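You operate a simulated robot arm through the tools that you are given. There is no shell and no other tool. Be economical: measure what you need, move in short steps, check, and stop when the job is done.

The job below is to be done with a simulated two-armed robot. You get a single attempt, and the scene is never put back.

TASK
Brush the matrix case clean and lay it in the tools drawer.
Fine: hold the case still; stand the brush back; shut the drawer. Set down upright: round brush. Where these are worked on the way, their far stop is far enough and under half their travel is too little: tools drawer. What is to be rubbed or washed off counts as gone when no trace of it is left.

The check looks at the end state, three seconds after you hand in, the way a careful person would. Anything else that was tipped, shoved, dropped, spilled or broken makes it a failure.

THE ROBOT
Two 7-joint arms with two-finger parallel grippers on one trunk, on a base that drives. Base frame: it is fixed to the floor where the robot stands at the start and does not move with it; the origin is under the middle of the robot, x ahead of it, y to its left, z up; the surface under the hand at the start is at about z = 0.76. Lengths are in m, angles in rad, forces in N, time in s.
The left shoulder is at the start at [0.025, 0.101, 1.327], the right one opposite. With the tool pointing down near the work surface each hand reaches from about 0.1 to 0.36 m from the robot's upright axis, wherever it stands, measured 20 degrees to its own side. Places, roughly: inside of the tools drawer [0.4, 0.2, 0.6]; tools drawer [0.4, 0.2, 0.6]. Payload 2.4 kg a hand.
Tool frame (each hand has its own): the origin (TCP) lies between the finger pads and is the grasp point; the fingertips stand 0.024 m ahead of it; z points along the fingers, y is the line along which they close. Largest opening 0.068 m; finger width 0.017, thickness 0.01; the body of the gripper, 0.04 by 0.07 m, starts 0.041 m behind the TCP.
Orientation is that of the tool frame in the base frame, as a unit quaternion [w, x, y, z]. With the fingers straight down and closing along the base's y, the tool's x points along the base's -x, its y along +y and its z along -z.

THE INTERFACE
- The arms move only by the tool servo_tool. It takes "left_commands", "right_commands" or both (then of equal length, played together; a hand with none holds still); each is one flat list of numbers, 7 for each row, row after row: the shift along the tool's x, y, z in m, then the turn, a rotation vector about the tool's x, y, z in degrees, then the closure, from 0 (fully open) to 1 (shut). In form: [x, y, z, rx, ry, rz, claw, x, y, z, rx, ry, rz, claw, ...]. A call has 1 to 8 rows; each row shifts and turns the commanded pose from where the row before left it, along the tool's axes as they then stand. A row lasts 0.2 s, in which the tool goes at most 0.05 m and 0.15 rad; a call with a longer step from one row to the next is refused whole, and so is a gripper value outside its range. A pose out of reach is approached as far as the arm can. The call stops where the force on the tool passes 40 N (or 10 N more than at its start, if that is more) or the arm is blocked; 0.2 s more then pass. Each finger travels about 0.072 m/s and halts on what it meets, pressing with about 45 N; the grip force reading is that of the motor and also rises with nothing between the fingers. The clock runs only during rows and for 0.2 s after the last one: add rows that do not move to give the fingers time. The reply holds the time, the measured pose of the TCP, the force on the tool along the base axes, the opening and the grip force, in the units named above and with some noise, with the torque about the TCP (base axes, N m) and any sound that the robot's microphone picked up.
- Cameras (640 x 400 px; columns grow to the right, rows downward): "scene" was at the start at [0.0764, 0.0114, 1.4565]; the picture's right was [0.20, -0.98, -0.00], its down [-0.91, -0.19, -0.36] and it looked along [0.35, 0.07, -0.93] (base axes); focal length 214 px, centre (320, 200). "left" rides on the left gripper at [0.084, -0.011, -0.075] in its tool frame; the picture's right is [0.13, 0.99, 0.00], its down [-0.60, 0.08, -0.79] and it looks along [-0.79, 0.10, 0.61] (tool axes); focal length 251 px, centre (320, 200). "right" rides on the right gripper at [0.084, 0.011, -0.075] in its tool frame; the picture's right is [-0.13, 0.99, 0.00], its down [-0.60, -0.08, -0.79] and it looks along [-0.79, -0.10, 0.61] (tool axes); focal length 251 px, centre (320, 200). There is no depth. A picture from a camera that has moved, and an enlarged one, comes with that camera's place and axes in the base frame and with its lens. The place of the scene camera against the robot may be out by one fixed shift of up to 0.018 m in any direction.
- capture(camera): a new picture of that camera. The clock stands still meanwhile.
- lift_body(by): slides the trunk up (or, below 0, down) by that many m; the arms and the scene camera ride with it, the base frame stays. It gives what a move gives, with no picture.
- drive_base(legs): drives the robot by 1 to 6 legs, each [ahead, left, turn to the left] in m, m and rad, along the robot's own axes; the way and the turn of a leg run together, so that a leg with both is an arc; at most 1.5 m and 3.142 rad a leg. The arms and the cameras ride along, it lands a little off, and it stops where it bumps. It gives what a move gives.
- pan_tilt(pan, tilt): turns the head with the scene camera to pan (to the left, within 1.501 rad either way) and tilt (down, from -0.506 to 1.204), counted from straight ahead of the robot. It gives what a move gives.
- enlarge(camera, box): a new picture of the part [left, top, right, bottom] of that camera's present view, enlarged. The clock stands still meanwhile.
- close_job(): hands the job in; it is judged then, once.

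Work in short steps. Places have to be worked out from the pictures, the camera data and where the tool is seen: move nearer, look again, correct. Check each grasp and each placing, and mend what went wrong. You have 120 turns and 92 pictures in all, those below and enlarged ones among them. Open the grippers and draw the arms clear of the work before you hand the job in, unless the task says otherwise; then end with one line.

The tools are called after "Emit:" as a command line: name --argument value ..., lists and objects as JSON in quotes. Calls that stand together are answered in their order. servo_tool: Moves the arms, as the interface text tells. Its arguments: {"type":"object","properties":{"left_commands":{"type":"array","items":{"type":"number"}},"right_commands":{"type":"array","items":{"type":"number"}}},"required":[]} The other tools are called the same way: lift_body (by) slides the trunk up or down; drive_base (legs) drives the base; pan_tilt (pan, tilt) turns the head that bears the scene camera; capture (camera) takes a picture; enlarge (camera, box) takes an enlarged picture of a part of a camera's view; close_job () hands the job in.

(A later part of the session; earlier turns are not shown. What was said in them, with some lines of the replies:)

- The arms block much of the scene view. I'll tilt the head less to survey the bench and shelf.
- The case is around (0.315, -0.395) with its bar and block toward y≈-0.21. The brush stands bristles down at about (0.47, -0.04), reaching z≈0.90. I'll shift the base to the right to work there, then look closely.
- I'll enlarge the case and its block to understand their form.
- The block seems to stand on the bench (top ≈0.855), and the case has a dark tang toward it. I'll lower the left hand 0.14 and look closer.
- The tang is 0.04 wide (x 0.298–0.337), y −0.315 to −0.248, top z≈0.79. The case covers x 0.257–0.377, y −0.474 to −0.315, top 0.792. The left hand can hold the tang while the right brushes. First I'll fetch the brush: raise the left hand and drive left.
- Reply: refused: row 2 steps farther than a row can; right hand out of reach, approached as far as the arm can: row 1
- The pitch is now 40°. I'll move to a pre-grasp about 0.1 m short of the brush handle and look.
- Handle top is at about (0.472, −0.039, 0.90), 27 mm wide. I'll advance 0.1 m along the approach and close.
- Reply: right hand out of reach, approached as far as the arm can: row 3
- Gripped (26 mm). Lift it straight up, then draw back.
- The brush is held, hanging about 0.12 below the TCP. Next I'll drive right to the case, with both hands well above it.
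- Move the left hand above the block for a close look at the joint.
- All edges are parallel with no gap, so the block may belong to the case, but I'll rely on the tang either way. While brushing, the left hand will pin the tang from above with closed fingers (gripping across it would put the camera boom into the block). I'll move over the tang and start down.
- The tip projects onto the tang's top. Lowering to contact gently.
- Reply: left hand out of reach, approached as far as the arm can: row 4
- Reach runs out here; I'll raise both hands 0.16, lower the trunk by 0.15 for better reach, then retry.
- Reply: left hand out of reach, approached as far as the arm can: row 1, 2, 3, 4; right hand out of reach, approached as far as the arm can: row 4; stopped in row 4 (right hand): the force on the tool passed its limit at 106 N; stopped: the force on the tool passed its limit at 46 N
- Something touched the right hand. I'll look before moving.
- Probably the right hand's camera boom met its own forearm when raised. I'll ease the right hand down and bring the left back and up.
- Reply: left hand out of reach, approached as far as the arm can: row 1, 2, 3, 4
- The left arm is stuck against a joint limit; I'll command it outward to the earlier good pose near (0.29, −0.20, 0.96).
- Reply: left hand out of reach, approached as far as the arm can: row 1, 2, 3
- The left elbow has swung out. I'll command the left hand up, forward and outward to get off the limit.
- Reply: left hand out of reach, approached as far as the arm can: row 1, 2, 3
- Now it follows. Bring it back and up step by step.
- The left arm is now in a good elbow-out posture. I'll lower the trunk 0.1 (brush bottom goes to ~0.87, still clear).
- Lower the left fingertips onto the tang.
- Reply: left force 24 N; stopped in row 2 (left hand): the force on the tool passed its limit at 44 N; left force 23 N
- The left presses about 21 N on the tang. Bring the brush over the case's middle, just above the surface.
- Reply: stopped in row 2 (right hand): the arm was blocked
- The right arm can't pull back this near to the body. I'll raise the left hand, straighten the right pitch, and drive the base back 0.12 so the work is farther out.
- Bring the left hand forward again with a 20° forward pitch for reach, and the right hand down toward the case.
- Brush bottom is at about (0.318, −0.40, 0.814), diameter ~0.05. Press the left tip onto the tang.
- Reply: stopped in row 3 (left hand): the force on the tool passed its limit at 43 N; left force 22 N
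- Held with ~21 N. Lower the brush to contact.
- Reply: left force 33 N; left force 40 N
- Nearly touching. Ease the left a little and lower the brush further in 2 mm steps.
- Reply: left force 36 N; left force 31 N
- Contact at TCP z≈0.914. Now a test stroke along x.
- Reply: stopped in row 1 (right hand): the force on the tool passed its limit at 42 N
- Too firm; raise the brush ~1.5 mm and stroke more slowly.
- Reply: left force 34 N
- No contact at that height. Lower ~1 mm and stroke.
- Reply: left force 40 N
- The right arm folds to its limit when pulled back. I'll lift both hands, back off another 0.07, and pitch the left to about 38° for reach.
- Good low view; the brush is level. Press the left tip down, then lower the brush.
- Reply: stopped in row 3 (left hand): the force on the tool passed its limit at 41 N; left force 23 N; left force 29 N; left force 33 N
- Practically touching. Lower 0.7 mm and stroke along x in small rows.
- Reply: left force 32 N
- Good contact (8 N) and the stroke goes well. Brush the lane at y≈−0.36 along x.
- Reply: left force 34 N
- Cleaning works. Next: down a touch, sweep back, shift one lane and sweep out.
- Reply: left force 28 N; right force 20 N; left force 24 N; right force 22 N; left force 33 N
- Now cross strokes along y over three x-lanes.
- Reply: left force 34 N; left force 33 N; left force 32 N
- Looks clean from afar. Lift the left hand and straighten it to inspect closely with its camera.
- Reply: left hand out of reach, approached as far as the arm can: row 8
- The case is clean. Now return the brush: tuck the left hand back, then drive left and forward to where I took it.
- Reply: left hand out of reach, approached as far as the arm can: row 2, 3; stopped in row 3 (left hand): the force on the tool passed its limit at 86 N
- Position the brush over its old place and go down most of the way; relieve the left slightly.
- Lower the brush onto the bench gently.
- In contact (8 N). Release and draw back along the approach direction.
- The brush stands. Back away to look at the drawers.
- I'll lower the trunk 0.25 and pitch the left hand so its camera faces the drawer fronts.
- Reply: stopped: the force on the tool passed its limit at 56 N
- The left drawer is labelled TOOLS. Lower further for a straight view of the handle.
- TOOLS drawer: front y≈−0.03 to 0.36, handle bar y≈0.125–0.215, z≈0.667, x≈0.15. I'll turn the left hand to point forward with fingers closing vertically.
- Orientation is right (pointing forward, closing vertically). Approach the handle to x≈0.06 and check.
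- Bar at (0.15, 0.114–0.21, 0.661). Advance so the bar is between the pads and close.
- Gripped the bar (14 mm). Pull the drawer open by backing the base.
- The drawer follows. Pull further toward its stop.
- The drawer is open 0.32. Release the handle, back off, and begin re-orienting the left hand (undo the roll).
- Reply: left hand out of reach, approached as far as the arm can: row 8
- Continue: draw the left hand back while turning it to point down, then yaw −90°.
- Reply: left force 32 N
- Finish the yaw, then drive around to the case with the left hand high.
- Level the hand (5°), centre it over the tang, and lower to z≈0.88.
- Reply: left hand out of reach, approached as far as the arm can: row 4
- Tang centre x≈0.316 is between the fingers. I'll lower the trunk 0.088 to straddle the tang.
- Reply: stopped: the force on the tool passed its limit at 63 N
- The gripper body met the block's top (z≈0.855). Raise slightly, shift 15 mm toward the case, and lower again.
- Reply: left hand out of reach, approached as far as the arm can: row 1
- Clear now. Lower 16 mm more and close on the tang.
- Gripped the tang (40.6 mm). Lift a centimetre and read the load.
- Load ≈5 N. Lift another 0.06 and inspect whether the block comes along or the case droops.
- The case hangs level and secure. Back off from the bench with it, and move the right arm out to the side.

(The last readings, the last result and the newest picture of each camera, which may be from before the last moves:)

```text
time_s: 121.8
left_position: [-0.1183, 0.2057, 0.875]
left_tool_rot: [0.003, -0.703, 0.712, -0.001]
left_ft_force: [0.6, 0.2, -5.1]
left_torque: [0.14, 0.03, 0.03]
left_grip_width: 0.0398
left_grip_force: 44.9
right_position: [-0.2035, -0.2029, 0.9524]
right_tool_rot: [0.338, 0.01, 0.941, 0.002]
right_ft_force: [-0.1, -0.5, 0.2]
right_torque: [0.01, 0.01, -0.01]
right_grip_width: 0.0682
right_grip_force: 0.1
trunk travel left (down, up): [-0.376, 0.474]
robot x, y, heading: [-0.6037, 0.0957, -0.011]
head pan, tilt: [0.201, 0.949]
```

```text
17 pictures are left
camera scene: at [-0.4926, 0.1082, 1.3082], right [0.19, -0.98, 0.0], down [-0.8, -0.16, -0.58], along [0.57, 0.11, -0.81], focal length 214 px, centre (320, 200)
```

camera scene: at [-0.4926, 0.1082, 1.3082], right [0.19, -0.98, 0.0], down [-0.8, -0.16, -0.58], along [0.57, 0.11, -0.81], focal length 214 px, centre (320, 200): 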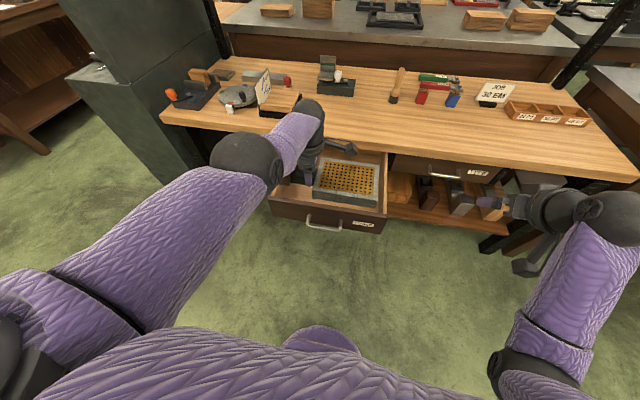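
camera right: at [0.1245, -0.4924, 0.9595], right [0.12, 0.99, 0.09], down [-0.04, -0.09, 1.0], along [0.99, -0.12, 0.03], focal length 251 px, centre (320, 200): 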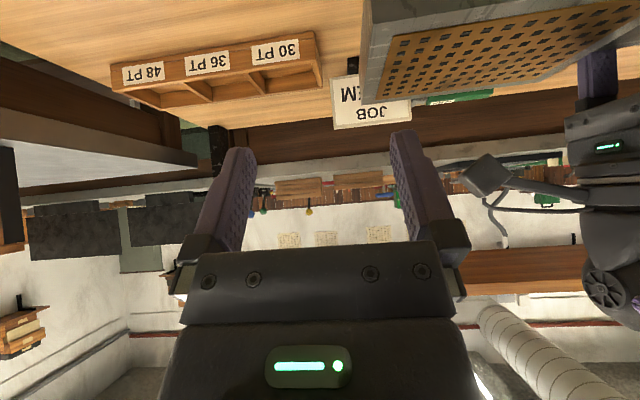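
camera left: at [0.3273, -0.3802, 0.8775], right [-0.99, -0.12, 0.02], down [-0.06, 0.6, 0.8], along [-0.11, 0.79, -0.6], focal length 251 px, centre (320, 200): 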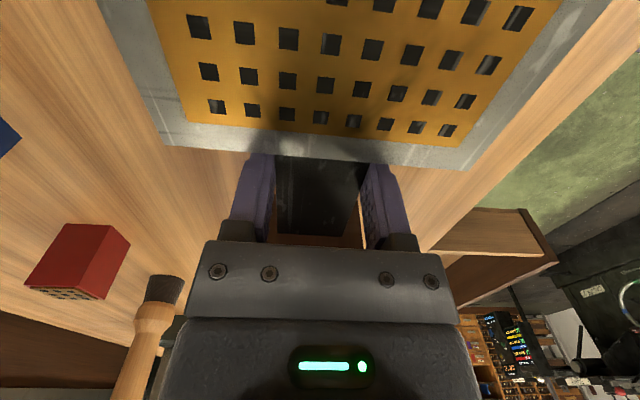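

The block came along, so it is the case's handle end. Drive forward 0.135 so the case is over the opened drawer, then look.

Emit:
drive_base --legs '[[0.135, -0.005, 0]]'

Emit:
capture --camera "scene"

Emit:
capture --camera "left"

```text
time_s: 123.1
left_position: [0.0152, 0.1996, 0.8752]
left_tool_rot: [0.002, -0.703, 0.711, 0.0]
left_ft_force: [0.1, -0.4, -6.9]
left_torque: [0.14, -0.02, -0.01]
left_grip_width: 0.0395
left_grip_force: 44.9
right_position: [-0.0699, -0.2087, 0.9519]
right_tool_rot: [0.337, 0.01, 0.942, 0.001]
right_ft_force: [0.3, -0.5, 0.2]
right_torque: [0.04, 0.01, 0.0]
right_grip_width: 0.0681
right_grip_force: 0.0
trunk travel left (down, up): [-0.376, 0.474]
robot x, y, heading: [-0.4717, 0.0867, -0.012]
head pan, tilt: [0.201, 0.949]
```

```text
16 pictures are left
camera scene: at [-0.3588, 0.1019, 1.3081], right [0.19, -0.98, 0.0], down [-0.8, -0.16, -0.58], along [0.57, 0.11, -0.81], focal length 214 px, centre (320, 200)
```

scene: 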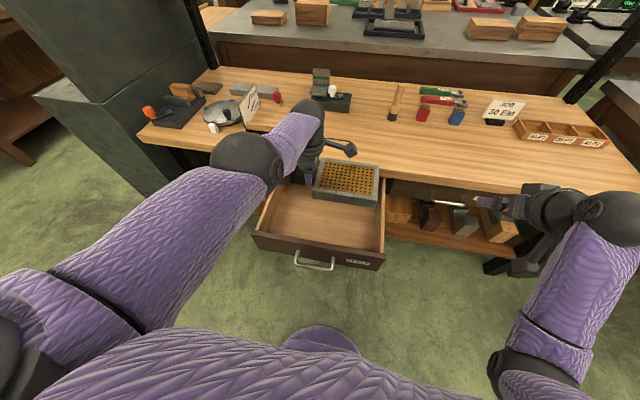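

```text
15 pictures are left
camera left: at [0.0237, 0.1169, 0.9494], right [-0.99, -0.12, 0.0], down [-0.08, 0.6, 0.79], along [-0.09, 0.79, -0.61], focal length 251 px, centre (320, 200)
```

left: 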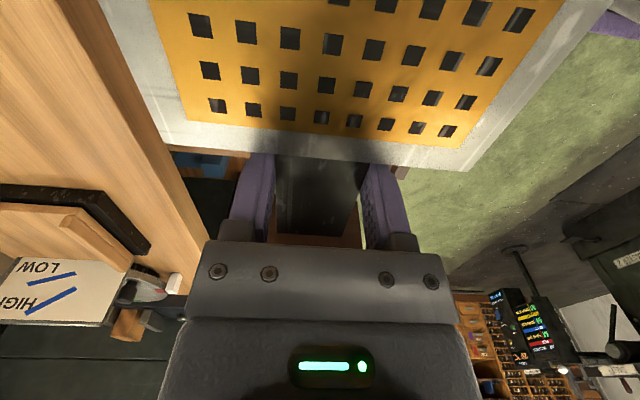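

Drawer interior ≈ x −0.08 to 0.17, y −0.02 to 0.335. Small correction (+0.02, −0.01), then lower by 0.13.

Emit:
drive_base --legs '[[0.02, -0.01, 0.012]]'

Emit:
lift_body --by -0.11

Emit:
capture --camera "left"

Emit:
capture --camera "scene"

```text
time_s: 123.9
left_position: [0.0329, 0.1962, 0.8744]
left_tool_rot: [-0.002, 0.709, -0.706, 0.001]
left_ft_force: [0.3, -0.2, -5.7]
left_torque: [0.15, -0.01, -0.04]
left_grip_width: 0.0395
left_grip_force: 45.1
right_position: [-0.0467, -0.2126, 0.9517]
right_tool_rot: [0.337, 0.003, 0.942, 0.004]
right_ft_force: [-0.5, -1.0, -0.6]
right_torque: [0.01, 0.02, -0.01]
right_grip_width: 0.0679
right_grip_force: 0.0
trunk travel left (down, up): [-0.376, 0.474]
robot x, y, heading: [-0.4504, 0.081, 0.006]
head pan, tilt: [0.201, 0.949]
```

```text
time_s: 125.3
left_position: [0.0302, 0.1962, 0.7418]
left_tool_rot: [0.014, 0.708, -0.706, -0.017]
left_ft_force: [-1.3, 0.4, -5.9]
left_torque: [0.16, -0.01, 0.02]
left_grip_width: 0.0398
left_grip_force: 44.6
right_position: [-0.0464, -0.2135, 0.8446]
right_tool_rot: [0.338, 0.004, 0.941, 0.003]
right_ft_force: [0.2, 0.3, -0.5]
right_torque: [-0.01, 0.01, 0.0]
right_grip_width: 0.0681
right_grip_force: 0.1
trunk travel left (down, up): [-0.266, 0.584]
robot x, y, heading: [-0.454, 0.0792, 0.003]
head pan, tilt: [0.201, 0.949]
```

```text
14 pictures are left
camera left: at [0.0452, 0.1127, 0.8171], right [-0.99, -0.13, 0.04], down [-0.04, 0.6, 0.8], along [-0.13, 0.79, -0.6], focal length 251 px, centre (320, 200)
```

left: 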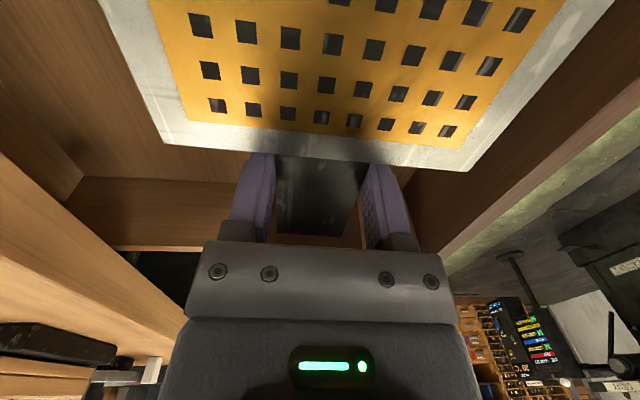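

```text
13 pictures are left
camera scene: at [-0.3187, 0.0932, 1.197], right [0.2, -0.98, 0.0], down [-0.8, -0.17, -0.58], along [0.57, 0.12, -0.81], focal length 214 px, centre (320, 200)
```

scene: 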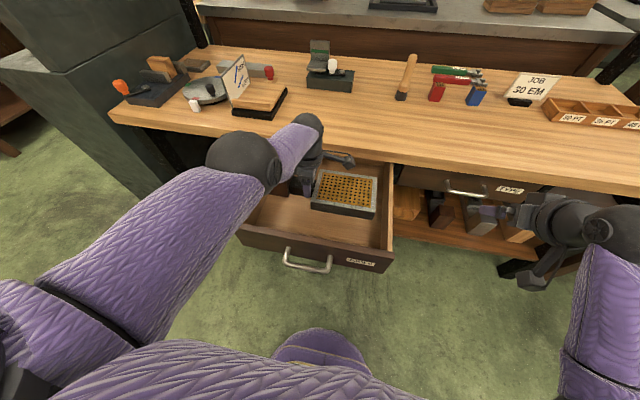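

The case is going into the drawer cleanly. Lower 0.06 more, then check.

Emit:
lift_body --by -0.06

Emit:
capture --camera "scene"

```text
time_s: 126.3
left_position: [0.0305, 0.1951, 0.6653]
left_tool_rot: [0.03, 0.707, -0.706, -0.031]
left_ft_force: [0.7, 0.3, -4.9]
left_torque: [0.15, -0.01, 0.0]
left_grip_width: 0.0398
left_grip_force: 44.9
right_position: [-0.0451, -0.2137, 0.7822]
right_tool_rot: [0.338, 0.005, 0.941, 0.003]
right_ft_force: [-1.0, -0.2, -0.5]
right_torque: [0.01, 0.02, 0.0]
right_grip_width: 0.0685
right_grip_force: 0.0
trunk travel left (down, up): [-0.206, 0.644]
robot x, y, heading: [-0.4542, 0.0795, 0.006]
head pan, tilt: [0.201, 0.949]
```

```text
12 pictures are left
camera scene: at [-0.304, 0.0933, 1.136], right [0.2, -0.98, 0.0], down [-0.8, -0.17, -0.58], along [0.57, 0.12, -0.81], focal length 214 px, centre (320, 200)
```

scene: 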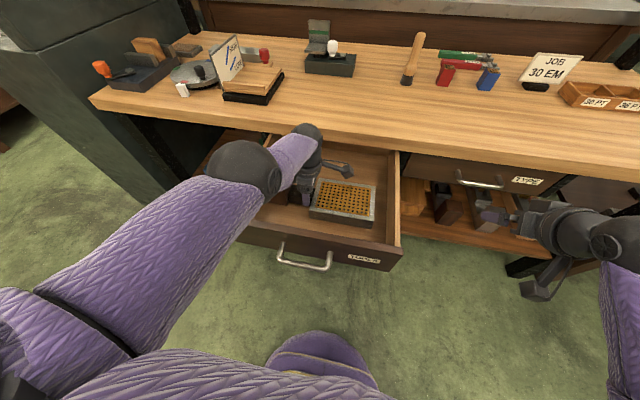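

Emit:
lift_body --by -0.018

Emit:
lift_body --by -0.006

```text
time_s: 127.0
left_position: [0.0301, 0.1951, 0.6453]
left_tool_rot: [0.031, 0.706, -0.706, -0.033]
left_ft_force: [3.1, 1.6, 22.5]
left_torque: [-0.14, -1.53, 0.13]
left_grip_width: 0.0416
left_grip_force: 45.1
right_position: [-0.047, -0.213, 0.7667]
right_tool_rot: [0.339, 0.004, 0.941, 0.004]
right_ft_force: [0.0, 0.4, -0.9]
right_torque: [0.02, 0.0, -0.01]
right_grip_width: 0.0682
right_grip_force: 0.1
trunk travel left (down, up): [-0.188, 0.662]
robot x, y, heading: [-0.4549, 0.0818, 0.003]
head pan, tilt: [0.201, 0.949]
```

```text
time_s: 127.4
left_position: [0.0339, 0.1947, 0.6427]
left_tool_rot: [0.028, 0.708, -0.705, -0.031]
left_ft_force: [2.3, -0.3, 15.8]
left_torque: [0.24, -1.07, 0.07]
left_grip_width: 0.0417
left_grip_force: 45.1
right_position: [-0.0463, -0.2133, 0.7604]
right_tool_rot: [0.339, 0.005, 0.941, 0.003]
right_ft_force: [0.0, 0.0, 0.2]
right_torque: [-0.03, 0.01, -0.01]
right_grip_width: 0.0681
right_grip_force: 0.0
trunk travel left (down, up): [-0.184, 0.666]
robot x, y, heading: [-0.4511, 0.077, 0.006]
head pan, tilt: [0.201, 0.949]
stopped: the force on the tool passed its limit at 51 N (the readings are from after the stop); the commanded pose is now the measured one
```

The case rests on the drawer floor. Release and raise the trunk.

Emit:
servo_tool --left_commands '[0, 0, 0, 0, 0, 0, 0.6, 0, 0, 0, 0, 0, 0, 0.3, 0, 0, 0, 0, 0, 0, 0, 0, 0, 0, 0, 0, 0, 0]'

Emit:
lift_body --by 0.2

Emit:
capture --camera "left"

Emit:
capture --camera "scene"

```text
time_s: 128.4
left_position: [0.0316, 0.1942, 0.6444]
left_tool_rot: [0.029, 0.707, -0.706, -0.031]
left_ft_force: [2.4, 0.3, 35.7]
left_torque: [-0.05, -1.55, 0.03]
left_grip_width: 0.067
left_grip_force: 0.1
right_position: [-0.0479, -0.213, 0.7621]
right_tool_rot: [0.339, 0.005, 0.941, 0.003]
right_ft_force: [-0.1, -0.2, -0.2]
right_torque: [0.0, 0.02, 0.0]
right_grip_width: 0.068
right_grip_force: 0.1
trunk travel left (down, up): [-0.184, 0.666]
robot x, y, heading: [-0.4496, 0.0755, 0.004]
head pan, tilt: [0.201, 0.949]
```

```text
time_s: 130.6
left_position: [0.0395, 0.1941, 0.8947]
left_tool_rot: [-0.012, 0.708, -0.706, 0.009]
left_ft_force: [-0.2, 0.2, -0.8]
left_torque: [0.01, 0.0, 0.0]
left_grip_width: 0.068
left_grip_force: 0.0
right_position: [-0.0457, -0.2139, 0.96]
right_tool_rot: [0.338, 0.004, 0.941, 0.004]
right_ft_force: [0.4, 0.0, 0.4]
right_torque: [0.0, -0.01, 0.03]
right_grip_width: 0.0677
right_grip_force: 0.0
trunk travel left (down, up): [-0.384, 0.466]
robot x, y, heading: [-0.4502, 0.0755, 0.005]
head pan, tilt: [0.201, 0.949]
```

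```text
11 pictures are left
camera left: at [0.0476, 0.1124, 0.9705], right [-0.99, -0.13, -0.03], down [-0.1, 0.6, 0.79], along [-0.09, 0.79, -0.61], focal length 251 px, centre (320, 200)
```

left: 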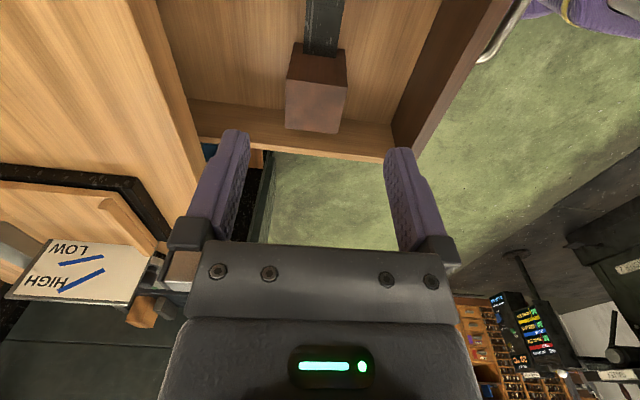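

```text
10 pictures are left
camera scene: at [-0.3409, 0.093, 1.3158], right [0.2, -0.98, 0.0], down [-0.8, -0.17, -0.58], along [0.57, 0.12, -0.81], focal length 214 px, centre (320, 200)
```

scene: 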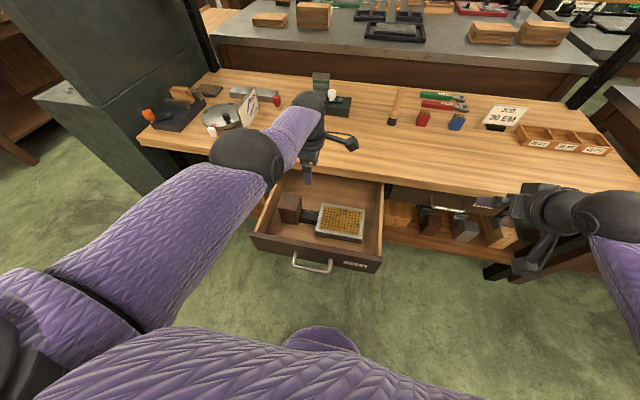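

The case lies flat in the drawer. Back off 0.3 and rotate the left hand about its x axis to point forward with fingers closing vertically.

Emit:
drive_base --legs '[[-0.32, 0, 0]]'

Emit:
servo_tool --left_commands '[0, 0, 0, 8, 0, 0, 0, 0, 0, 0, 8, 0, 0, 0, 0, 0, 0, 8, 0, 0, 0, 0, 0, 0, 8, 0, 0, 0, 0, 0, 0, 8, 0, 0, 0, 0, 0, 0, 8, 0, 0, 0, 0, 0, 0, 8, 0, 0, 0, 0, 0, 0, 8, 0, 0, 0]'

Emit:
servo_tool --left_commands '[0, 0, 0, 8, 0, 0, 0, 0, 0, 0, 8, 0, 0, 0]'

```text
time_s: 132.8
left_position: [-0.2826, 0.1949, 0.8967]
left_tool_rot: [-0.011, 0.707, -0.707, 0.01]
left_ft_force: [-0.3, -0.7, -0.6]
left_torque: [0.01, -0.02, 0.01]
left_grip_width: 0.068
left_grip_force: 0.1
right_position: [-0.368, -0.2143, 0.9601]
right_tool_rot: [0.339, 0.004, 0.941, 0.003]
right_ft_force: [0.3, 0.6, -0.1]
right_torque: [-0.03, -0.02, 0.03]
right_grip_width: 0.0678
right_grip_force: 0.0
trunk travel left (down, up): [-0.384, 0.466]
robot x, y, heading: [-0.7711, 0.0763, -0.001]
head pan, tilt: [0.201, 0.949]
```

```text
time_s: 134.6
left_position: [-0.1929, 0.183, 0.866]
left_tool_rot: [0.385, -0.592, 0.595, -0.383]
left_ft_force: [0.0, 0.1, 0.1]
left_torque: [-0.02, 0.02, 0.0]
left_grip_width: 0.0678
left_grip_force: 0.0
left hand out of reach, approached as far as the arm can: row 1, 2, 3, 4, 5, 6, 7
right_position: [-0.3685, -0.2141, 0.9603]
right_tool_rot: [0.338, 0.003, 0.941, 0.005]
right_ft_force: [0.4, -0.2, 0.0]
right_torque: [-0.02, 0.01, 0.01]
right_grip_width: 0.0681
right_grip_force: 0.0
trunk travel left (down, up): [-0.384, 0.466]
robot x, y, heading: [-0.7758, 0.0747, 0.002]
head pan, tilt: [0.201, 0.949]
```

```text
time_s: 135.2
left_position: [-0.2144, 0.1796, 0.8692]
left_tool_rot: [0.418, -0.559, 0.564, -0.441]
left_ft_force: [-0.2, 0.0, 0.4]
left_torque: [0.04, 0.03, 0.02]
left_grip_width: 0.0679
left_grip_force: 0.2
left hand out of reach, approached as far as the arm can: row 1, 2
right_position: [-0.368, -0.2161, 0.9602]
right_tool_rot: [0.338, 0.004, 0.941, 0.003]
right_ft_force: [0.5, 0.2, 0.2]
right_torque: [-0.01, -0.01, -0.02]
right_grip_width: 0.0681
right_grip_force: 0.1
trunk travel left (down, up): [-0.384, 0.466]
robot x, y, heading: [-0.7729, 0.0725, 0.003]
head pan, tilt: [0.201, 0.949]
```

Forward-pointing now (15° down). Back 0.08, lower the trunk to handle height, and look.

Emit:
drive_base --legs '[[-0.08, -0.012, 0]]'

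Emit:
lift_body --by -0.205

Emit:
capture --camera "left"

```text
time_s: 136.2
left_position: [-0.2937, 0.1675, 0.8703]
left_tool_rot: [0.418, -0.558, 0.565, -0.442]
left_ft_force: [-0.1, 0.1, 0.2]
left_torque: [0.03, -0.02, 0.02]
left_grip_width: 0.0682
left_grip_force: 0.1
right_position: [-0.4482, -0.227, 0.9609]
right_tool_rot: [0.338, 0.003, 0.941, 0.003]
right_ft_force: [-0.5, -0.1, -0.1]
right_torque: [0.0, -0.01, -0.02]
right_grip_width: 0.0679
right_grip_force: 0.1
trunk travel left (down, up): [-0.384, 0.466]
robot x, y, heading: [-0.8519, 0.0639, 0.003]
head pan, tilt: [0.201, 0.949]
```

```text
time_s: 138.4
left_position: [-0.2937, 0.1675, 0.6642]
left_tool_rot: [0.418, -0.557, 0.565, -0.442]
left_ft_force: [0.6, 0.2, 0.4]
left_torque: [0.03, -0.04, 0.01]
left_grip_width: 0.068
left_grip_force: 0.0
right_position: [-0.4471, -0.2273, 0.7559]
right_tool_rot: [0.337, 0.004, 0.941, 0.004]
right_ft_force: [0.6, -0.9, 0.0]
right_torque: [0.01, -0.03, -0.06]
right_grip_width: 0.068
right_grip_force: 0.1
trunk travel left (down, up): [-0.179, 0.671]
robot x, y, heading: [-0.8497, 0.0648, 0.009]
head pan, tilt: [0.201, 0.949]
```

```text
9 pictures are left
camera left: at [-0.3662, 0.0881, 0.6968], right [-0.26, -0.14, -0.95], down [-0.77, 0.63, 0.12], along [0.58, 0.76, -0.27], focal length 251 px, centre (320, 200)
```

left: 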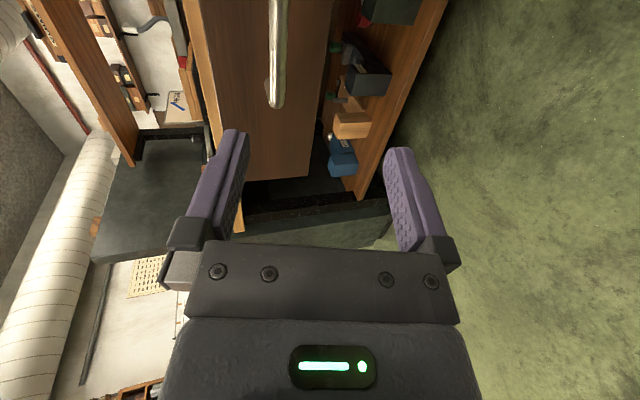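

Aligned with the bar (z≈0.662). Drive forward 0.115 and close on it.

Emit:
drive_base --legs '[[0.115, 0, 0]]'

Emit:
servo_tool --left_commands '[0, 0, 0, 0, 0, 0, 0.5, 0, 0, 0, 0, 0, 0, 1, 0, 0, 0, 0, 0, 0, 1, 0, 0, 0, 0, 0, 0, 1]'

Emit:
capture --camera "left"

```text
time_s: 139.6
left_position: [-0.1805, 0.1688, 0.6647]
left_tool_rot: [0.418, -0.558, 0.565, -0.441]
left_ft_force: [0.1, 0.6, -0.3]
left_torque: [0.04, -0.01, 0.0]
left_grip_width: 0.068
left_grip_force: 0.0
right_position: [-0.3332, -0.2261, 0.7558]
right_tool_rot: [0.338, 0.004, 0.941, 0.003]
right_ft_force: [-1.2, -0.3, 0.3]
right_torque: [0.01, -0.02, 0.01]
right_grip_width: 0.0679
right_grip_force: 0.2
trunk travel left (down, up): [-0.179, 0.671]
robot x, y, heading: [-0.7384, 0.0679, 0.009]
head pan, tilt: [0.201, 0.949]
```

```text
time_s: 140.6
left_position: [-0.1798, 0.1697, 0.6644]
left_tool_rot: [0.418, -0.558, 0.565, -0.441]
left_ft_force: [0.0, -0.6, 1.0]
left_torque: [-0.01, 0.02, 0.02]
left_grip_width: 0.0
left_grip_force: 23.5
right_position: [-0.3326, -0.2269, 0.7557]
right_tool_rot: [0.338, 0.003, 0.941, 0.004]
right_ft_force: [-1.1, -0.8, 0.4]
right_torque: [0.03, 0.02, -0.01]
right_grip_width: 0.068
right_grip_force: 0.0
trunk travel left (down, up): [-0.179, 0.671]
robot x, y, heading: [-0.7382, 0.0669, 0.009]
head pan, tilt: [0.201, 0.949]
```

```text
8 pictures are left
camera left: at [-0.2522, 0.0893, 0.6965], right [-0.26, -0.14, -0.95], down [-0.77, 0.63, 0.12], along [0.58, 0.76, -0.28], focal length 251 px, centre (320, 200)
```

left: 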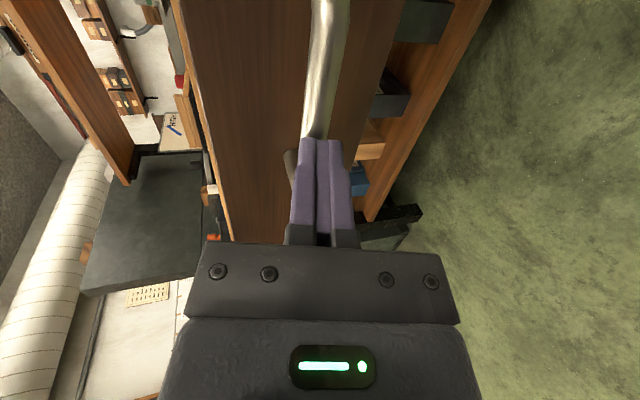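

The bar is a bit further in than the fingers. Open, advance 0.03, close again.

Emit:
servo_tool --left_commands '[0, 0, 0, 0, 0, 0, 0.5, 0, 0, 0, 0, 0, 0, 0, 0, 0, 0, 0, 0, 0, 0, 0, 0, 0, 0, 0, 0, 0]'

Emit:
drive_base --legs '[[0.033, 0, 0]]'

Emit:
servo_tool --left_commands '[0, 0, 0, 0, 0, 0, 0.5, 0, 0, 0, 0, 0, 0, 1, 0, 0, 0, 0, 0, 0, 1, 0, 0, 0, 0, 0, 0, 1]'

```text
time_s: 141.6
left_position: [-0.1793, 0.1683, 0.6643]
left_tool_rot: [0.417, -0.559, 0.564, -0.441]
left_ft_force: [-1.0, 0.1, -0.6]
left_torque: [0.0, 0.03, 0.0]
left_grip_width: 0.0678
left_grip_force: 0.0
right_position: [-0.3344, -0.2258, 0.7555]
right_tool_rot: [0.338, 0.004, 0.941, 0.004]
right_ft_force: [-0.1, -0.1, 0.1]
right_torque: [0.0, -0.02, 0.03]
right_grip_width: 0.068
right_grip_force: 0.1
trunk travel left (down, up): [-0.179, 0.671]
robot x, y, heading: [-0.7373, 0.0648, 0.008]
head pan, tilt: [0.201, 0.949]
```

```text
time_s: 142.5
left_position: [-0.1481, 0.1705, 0.6656]
left_tool_rot: [0.418, -0.558, 0.565, -0.441]
left_ft_force: [-0.5, -0.1, 0.1]
left_torque: [0.01, -0.01, 0.0]
left_grip_width: 0.0679
left_grip_force: 0.1
right_position: [-0.2995, -0.2268, 0.7538]
right_tool_rot: [0.338, 0.004, 0.941, 0.004]
right_ft_force: [-0.3, 0.2, -0.6]
right_torque: [0.03, 0.03, -0.01]
right_grip_width: 0.068
right_grip_force: 0.0
trunk travel left (down, up): [-0.179, 0.671]
robot x, y, heading: [-0.7013, 0.0677, 0.003]
head pan, tilt: [0.201, 0.949]
```

```text
time_s: 143.5
left_position: [-0.1469, 0.1697, 0.6598]
left_tool_rot: [0.415, -0.561, 0.567, -0.438]
left_ft_force: [-3.3, -2.4, -34.7]
left_torque: [0.37, 0.0, -0.07]
left_grip_width: 0.0137
left_grip_force: 33.7
right_position: [-0.2998, -0.2248, 0.7536]
right_tool_rot: [0.337, 0.004, 0.942, 0.004]
right_ft_force: [-0.2, -0.3, 0.5]
right_torque: [0.01, -0.01, 0.0]
right_grip_width: 0.0677
right_grip_force: 0.0
trunk travel left (down, up): [-0.179, 0.671]
robot x, y, heading: [-0.7093, 0.0656, 0.002]
head pan, tilt: [0.201, 0.949]
```

Gripped. Relieve the vertical strain and push the drawer in by driving forward.

Emit:
servo_tool --left_commands '[0, 0.003, 0, 0, 0, 0, 1, 0, 0.002, 0, 0, 0, 0, 1]'

Emit:
drive_base --legs '[[0.15, 0, 0]]'

Emit:
capture --camera "scene"

```text
time_s: 144.1
left_position: [-0.1463, 0.1686, 0.6593]
left_tool_rot: [0.417, -0.558, 0.565, -0.442]
left_ft_force: [2.5, -1.6, -20.7]
left_torque: [0.19, 0.03, -0.42]
left_grip_width: 0.0137
left_grip_force: 33.6
right_position: [-0.2994, -0.2256, 0.7556]
right_tool_rot: [0.337, 0.004, 0.942, 0.004]
right_ft_force: [0.1, 0.2, 0.8]
right_torque: [-0.04, 0.0, -0.01]
right_grip_width: 0.068
right_grip_force: 0.1
trunk travel left (down, up): [-0.179, 0.671]
robot x, y, heading: [-0.7061, 0.063, 0.005]
head pan, tilt: [0.201, 0.949]
```

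```text
time_s: 145.5
left_position: [0.0043, 0.1685, 0.6599]
left_tool_rot: [0.417, -0.558, 0.565, -0.441]
left_ft_force: [1.9, -17.7, -10.8]
left_torque: [0.15, 0.0, -0.57]
left_grip_width: 0.0136
left_grip_force: 33.5
right_position: [-0.149, -0.2257, 0.754]
right_tool_rot: [0.337, 0.004, 0.941, 0.004]
right_ft_force: [0.0, -0.3, -0.6]
right_torque: [-0.03, 0.01, -0.01]
right_grip_width: 0.0681
right_grip_force: 0.0
trunk travel left (down, up): [-0.179, 0.671]
robot x, y, heading: [-0.556, 0.064, 0.009]
head pan, tilt: [0.201, 0.949]
```

```text
7 pictures are left
camera scene: at [-0.4001, 0.0802, 1.1078], right [0.21, -0.98, 0.0], down [-0.8, -0.17, -0.58], along [0.57, 0.12, -0.81], focal length 214 px, centre (320, 200)
```

scene: 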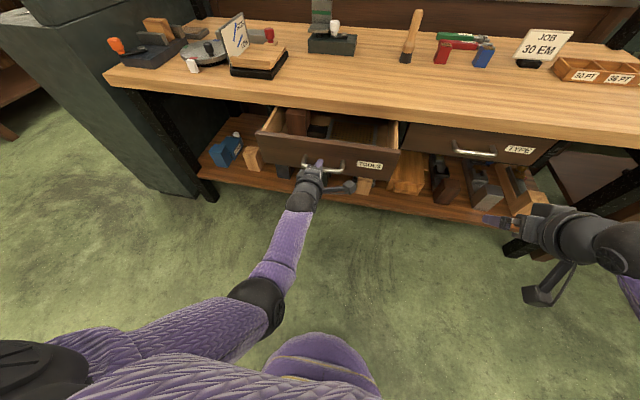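

Going well. Push another 0.10, watching the force.

Emit:
drive_base --legs '[[0.1, 0, 0]]'

Emit:
drive_base --legs '[[0.03, 0, 0]]'

```text
time_s: 146.6
left_position: [0.1037, 0.1695, 0.6601]
left_tool_rot: [0.417, -0.557, 0.566, -0.442]
left_ft_force: [1.4, -12.0, -5.2]
left_torque: [0.21, -0.02, -0.43]
left_grip_width: 0.0135
left_grip_force: 33.6
right_position: [-0.0495, -0.2251, 0.7559]
right_tool_rot: [0.337, 0.004, 0.941, 0.003]
right_ft_force: [0.7, -0.1, 0.9]
right_torque: [0.02, -0.02, 0.05]
right_grip_width: 0.068
right_grip_force: 0.1
trunk travel left (down, up): [-0.179, 0.671]
robot x, y, heading: [-0.4528, 0.0626, 0.003]
head pan, tilt: [0.201, 0.949]
```

```text
time_s: 147.4
left_position: [0.1335, 0.1688, 0.6596]
left_tool_rot: [0.416, -0.557, 0.566, -0.443]
left_ft_force: [0.8, -5.0, -2.3]
left_torque: [0.34, 0.03, -0.25]
left_grip_width: 0.0138
left_grip_force: 33.1
right_position: [-0.0187, -0.2247, 0.7548]
right_tool_rot: [0.338, 0.004, 0.941, 0.003]
right_ft_force: [-0.2, 0.0, 0.7]
right_torque: [-0.01, 0.0, -0.04]
right_grip_width: 0.068
right_grip_force: 0.1
trunk travel left (down, up): [-0.179, 0.671]
robot x, y, heading: [-0.4233, 0.0655, 0.002]
head pan, tilt: [0.201, 0.949]
```

No resistance yet; continue in small steps to the closed stop.

Emit:
drive_base --legs '[[0.012, 0, 0]]'

Emit:
servo_tool --left_commands '[0, 0, 0.004, 0, 0, 0, 1, 0, 0, 0.004, 0, 0, 0, 1, 0, 0, 0.004, 0, 0, 0, 1]'

Emit:
capture --camera "scene"

```text
time_s: 148.2
left_position: [0.1456, 0.1696, 0.6591]
left_tool_rot: [0.416, -0.558, 0.566, -0.442]
left_ft_force: [1.8, -1.4, -1.7]
left_torque: [0.36, -0.01, -0.13]
left_grip_width: 0.0135
left_grip_force: 33.6
right_position: [-0.0074, -0.2237, 0.7555]
right_tool_rot: [0.337, 0.004, 0.941, 0.004]
right_ft_force: [0.1, 0.8, 1.1]
right_torque: [0.02, 0.03, 0.01]
right_grip_width: 0.0682
right_grip_force: 0.1
trunk travel left (down, up): [-0.179, 0.671]
robot x, y, heading: [-0.412, 0.0705, 0.007]
head pan, tilt: [0.201, 0.949]
```

```text
time_s: 149.0
left_position: [0.1568, 0.1688, 0.6605]
left_tool_rot: [0.419, -0.556, 0.564, -0.444]
left_ft_force: [-0.1, 3.0, 20.2]
left_torque: [0.21, 0.07, -0.4]
left_grip_width: 0.0139
left_grip_force: 33.9
right_position: [-0.0082, -0.2238, 0.7565]
right_tool_rot: [0.339, 0.003, 0.941, 0.004]
right_ft_force: [0.2, 0.3, 0.7]
right_torque: [-0.01, 0.0, 0.02]
right_grip_width: 0.0679
right_grip_force: 0.1
trunk travel left (down, up): [-0.179, 0.671]
robot x, y, heading: [-0.4118, 0.0657, 0.001]
head pan, tilt: [0.201, 0.949]
```

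```text
6 pictures are left
camera scene: at [-0.26, 0.0821, 1.1085], right [0.21, -0.98, 0.0], down [-0.8, -0.17, -0.58], along [0.57, 0.12, -0.81], focal length 214 px, centre (320, 200)
```

scene: 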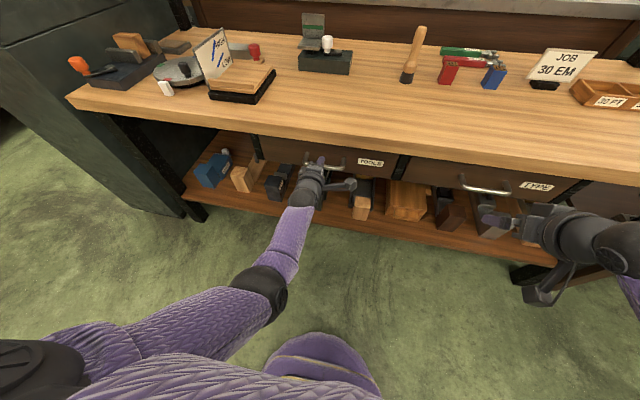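

Nearly shut, no stop felt yet. Push a few mm more with vertical compensation.

Emit:
servo_tool --left_commands '[0, -0.004, 0.003, 0, 0, 0, 1, 0, -0.001, 0.004, 0, 0, 0, 1, 0, -0.001, 0.004, 0, 0, 0, 1]'

Emit:
servo_tool --left_commands '[0, -0.001, 0.004, 0, 0, 0, 1, 0, -0.001, 0.004, 0, 0, 0, 1, 0, -0.001, 0.004, 0, 0, 0, 1]'

```text
time_s: 149.8
left_position: [0.1668, 0.1691, 0.6569]
left_tool_rot: [0.415, -0.559, 0.567, -0.441]
left_ft_force: [-36.9, 3.2, -1.9]
left_torque: [0.54, -0.05, -0.22]
left_grip_width: 0.0137
left_grip_force: 33.5
right_position: [-0.0095, -0.225, 0.7553]
right_tool_rot: [0.339, 0.003, 0.941, 0.004]
right_ft_force: [0.1, -0.3, 0.2]
right_torque: [-0.04, -0.02, 0.01]
right_grip_width: 0.068
right_grip_force: 0.1
trunk travel left (down, up): [-0.179, 0.671]
robot x, y, heading: [-0.4124, 0.0659, 0.008]
head pan, tilt: [0.201, 0.949]
```

```text
time_s: 150.2
left_position: [0.1688, 0.1677, 0.6562]
left_tool_rot: [0.413, -0.559, 0.568, -0.44]
left_ft_force: [-18.2, 0.7, 6.1]
left_torque: [0.44, 0.05, -0.22]
left_grip_width: 0.0137
left_grip_force: 33.7
right_position: [-0.0082, -0.2241, 0.7565]
right_tool_rot: [0.339, 0.003, 0.941, 0.004]
right_ft_force: [0.5, -0.5, 0.0]
right_torque: [-0.05, 0.03, -0.04]
right_grip_width: 0.0679
right_grip_force: 0.1
trunk travel left (down, up): [-0.179, 0.671]
robot x, y, heading: [-0.4134, 0.068, 0.006]
head pan, tilt: [0.201, 0.949]
stopped in row 2 (left hand): the force on the tool passed its limit at 76 N (the readings are from after the stop); the commanded pose is now the measured one
```

A hard stop is felt: the drawer should be shut. Release, back off and look.

Emit:
servo_tool --left_commands '[0, 0, 0, 0, 0, 0, 0.5, 0, 0, 0, 0, 0, 0, 0, 0, 0, 0, 0, 0, 0, 0, 0, 0, 0, 0, 0, 0, 0]'

Emit:
drive_base --legs '[[-0.25, 0, 0]]'

Emit:
capture --camera "left"

Emit:
capture --camera "scene"

```text
time_s: 150.9
left_position: [0.1661, 0.1692, 0.6458]
left_tool_rot: [0.403, -0.566, 0.574, -0.434]
left_ft_force: [-19.1, -0.4, -18.4]
left_torque: [-0.15, 0.14, 0.17]
left_grip_width: 0.0497
left_grip_force: 0.1
right_position: [-0.0077, -0.2241, 0.7548]
right_tool_rot: [0.337, 0.004, 0.941, 0.004]
right_ft_force: [0.9, -0.2, -0.8]
right_torque: [0.03, 0.0, -0.01]
right_grip_width: 0.0679
right_grip_force: 0.1
trunk travel left (down, up): [-0.179, 0.671]
robot x, y, heading: [-0.4112, 0.0653, 0.01]
head pan, tilt: [0.201, 0.949]
stopped in row 3 (left hand): the force on the tool passed its limit at 44 N (the readings are from after the stop); the commanded pose is now the measured one
```

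```text
time_s: 152.8
left_position: [-0.0803, 0.1658, 0.6484]
left_tool_rot: [0.407, -0.565, 0.571, -0.435]
left_ft_force: [0.4, 0.2, -0.4]
left_torque: [-0.01, 0.03, 0.0]
left_grip_width: 0.0682
left_grip_force: 0.1
right_position: [-0.2557, -0.2246, 0.7551]
right_tool_rot: [0.338, 0.003, 0.941, 0.004]
right_ft_force: [0.1, -0.3, 0.0]
right_torque: [0.0, -0.02, 0.04]
right_grip_width: 0.0682
right_grip_force: 0.1
trunk travel left (down, up): [-0.179, 0.671]
robot x, y, heading: [-0.6627, 0.0633, 0.006]
head pan, tilt: [0.201, 0.949]
```

```text
5 pictures are left
camera left: at [-0.1527, 0.0874, 0.6838], right [-0.29, -0.14, -0.95], down [-0.76, 0.63, 0.14], along [0.58, 0.76, -0.29], focal length 251 px, centre (320, 200)
```

left: 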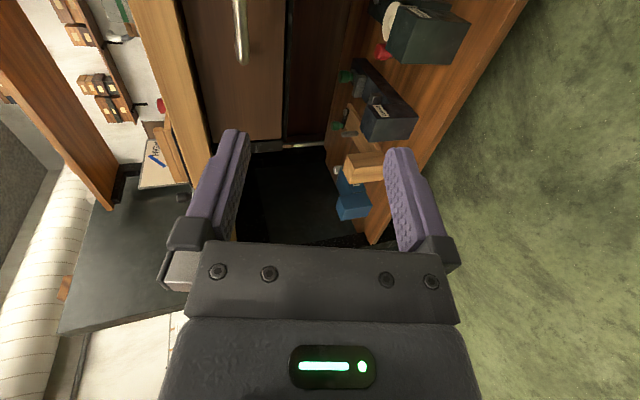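

```text
4 pictures are left
camera scene: at [-0.5081, 0.0805, 1.1079], right [0.21, -0.98, 0.0], down [-0.8, -0.17, -0.58], along [0.57, 0.12, -0.81], focal length 214 px, centre (320, 200)
```

scene: 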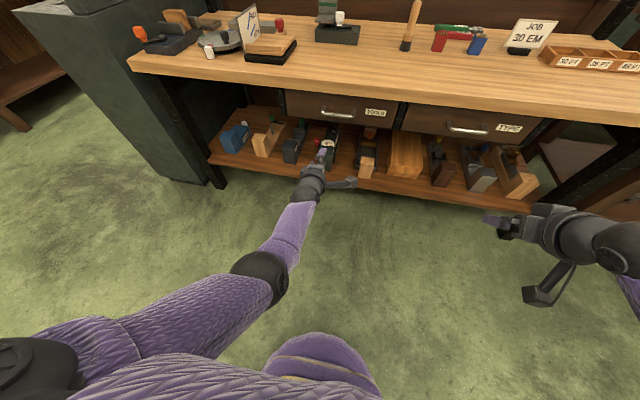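

Emit:
enlarge --camera "scene" --box '[270, 70, 560, 170]'

```text
2.21 times, centred on (415, 120) of scene
camera zoom: at [-0.5081, 0.0805, 1.1079], right [0.21, -0.98, 0.0], down [-0.8, -0.17, -0.58], along [0.57, 0.12, -0.81], focal length 473 px, centre (110, 377)
```

zoom: 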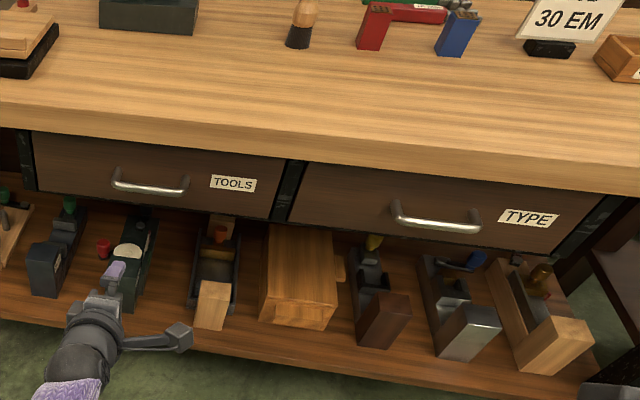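

Both drawer handles work out to the same x (≈0.184), so the tools drawer is fully shut. The brush is standing, the grippers are open and the arms are clear, so I'm handing in.

Emit:
close_job

```text
The job is handed in.
```

The matrix case is brushed clean and lies in the shut tools drawer, the round brush stands upright back in its place, and both hands are open and clear of the bench.
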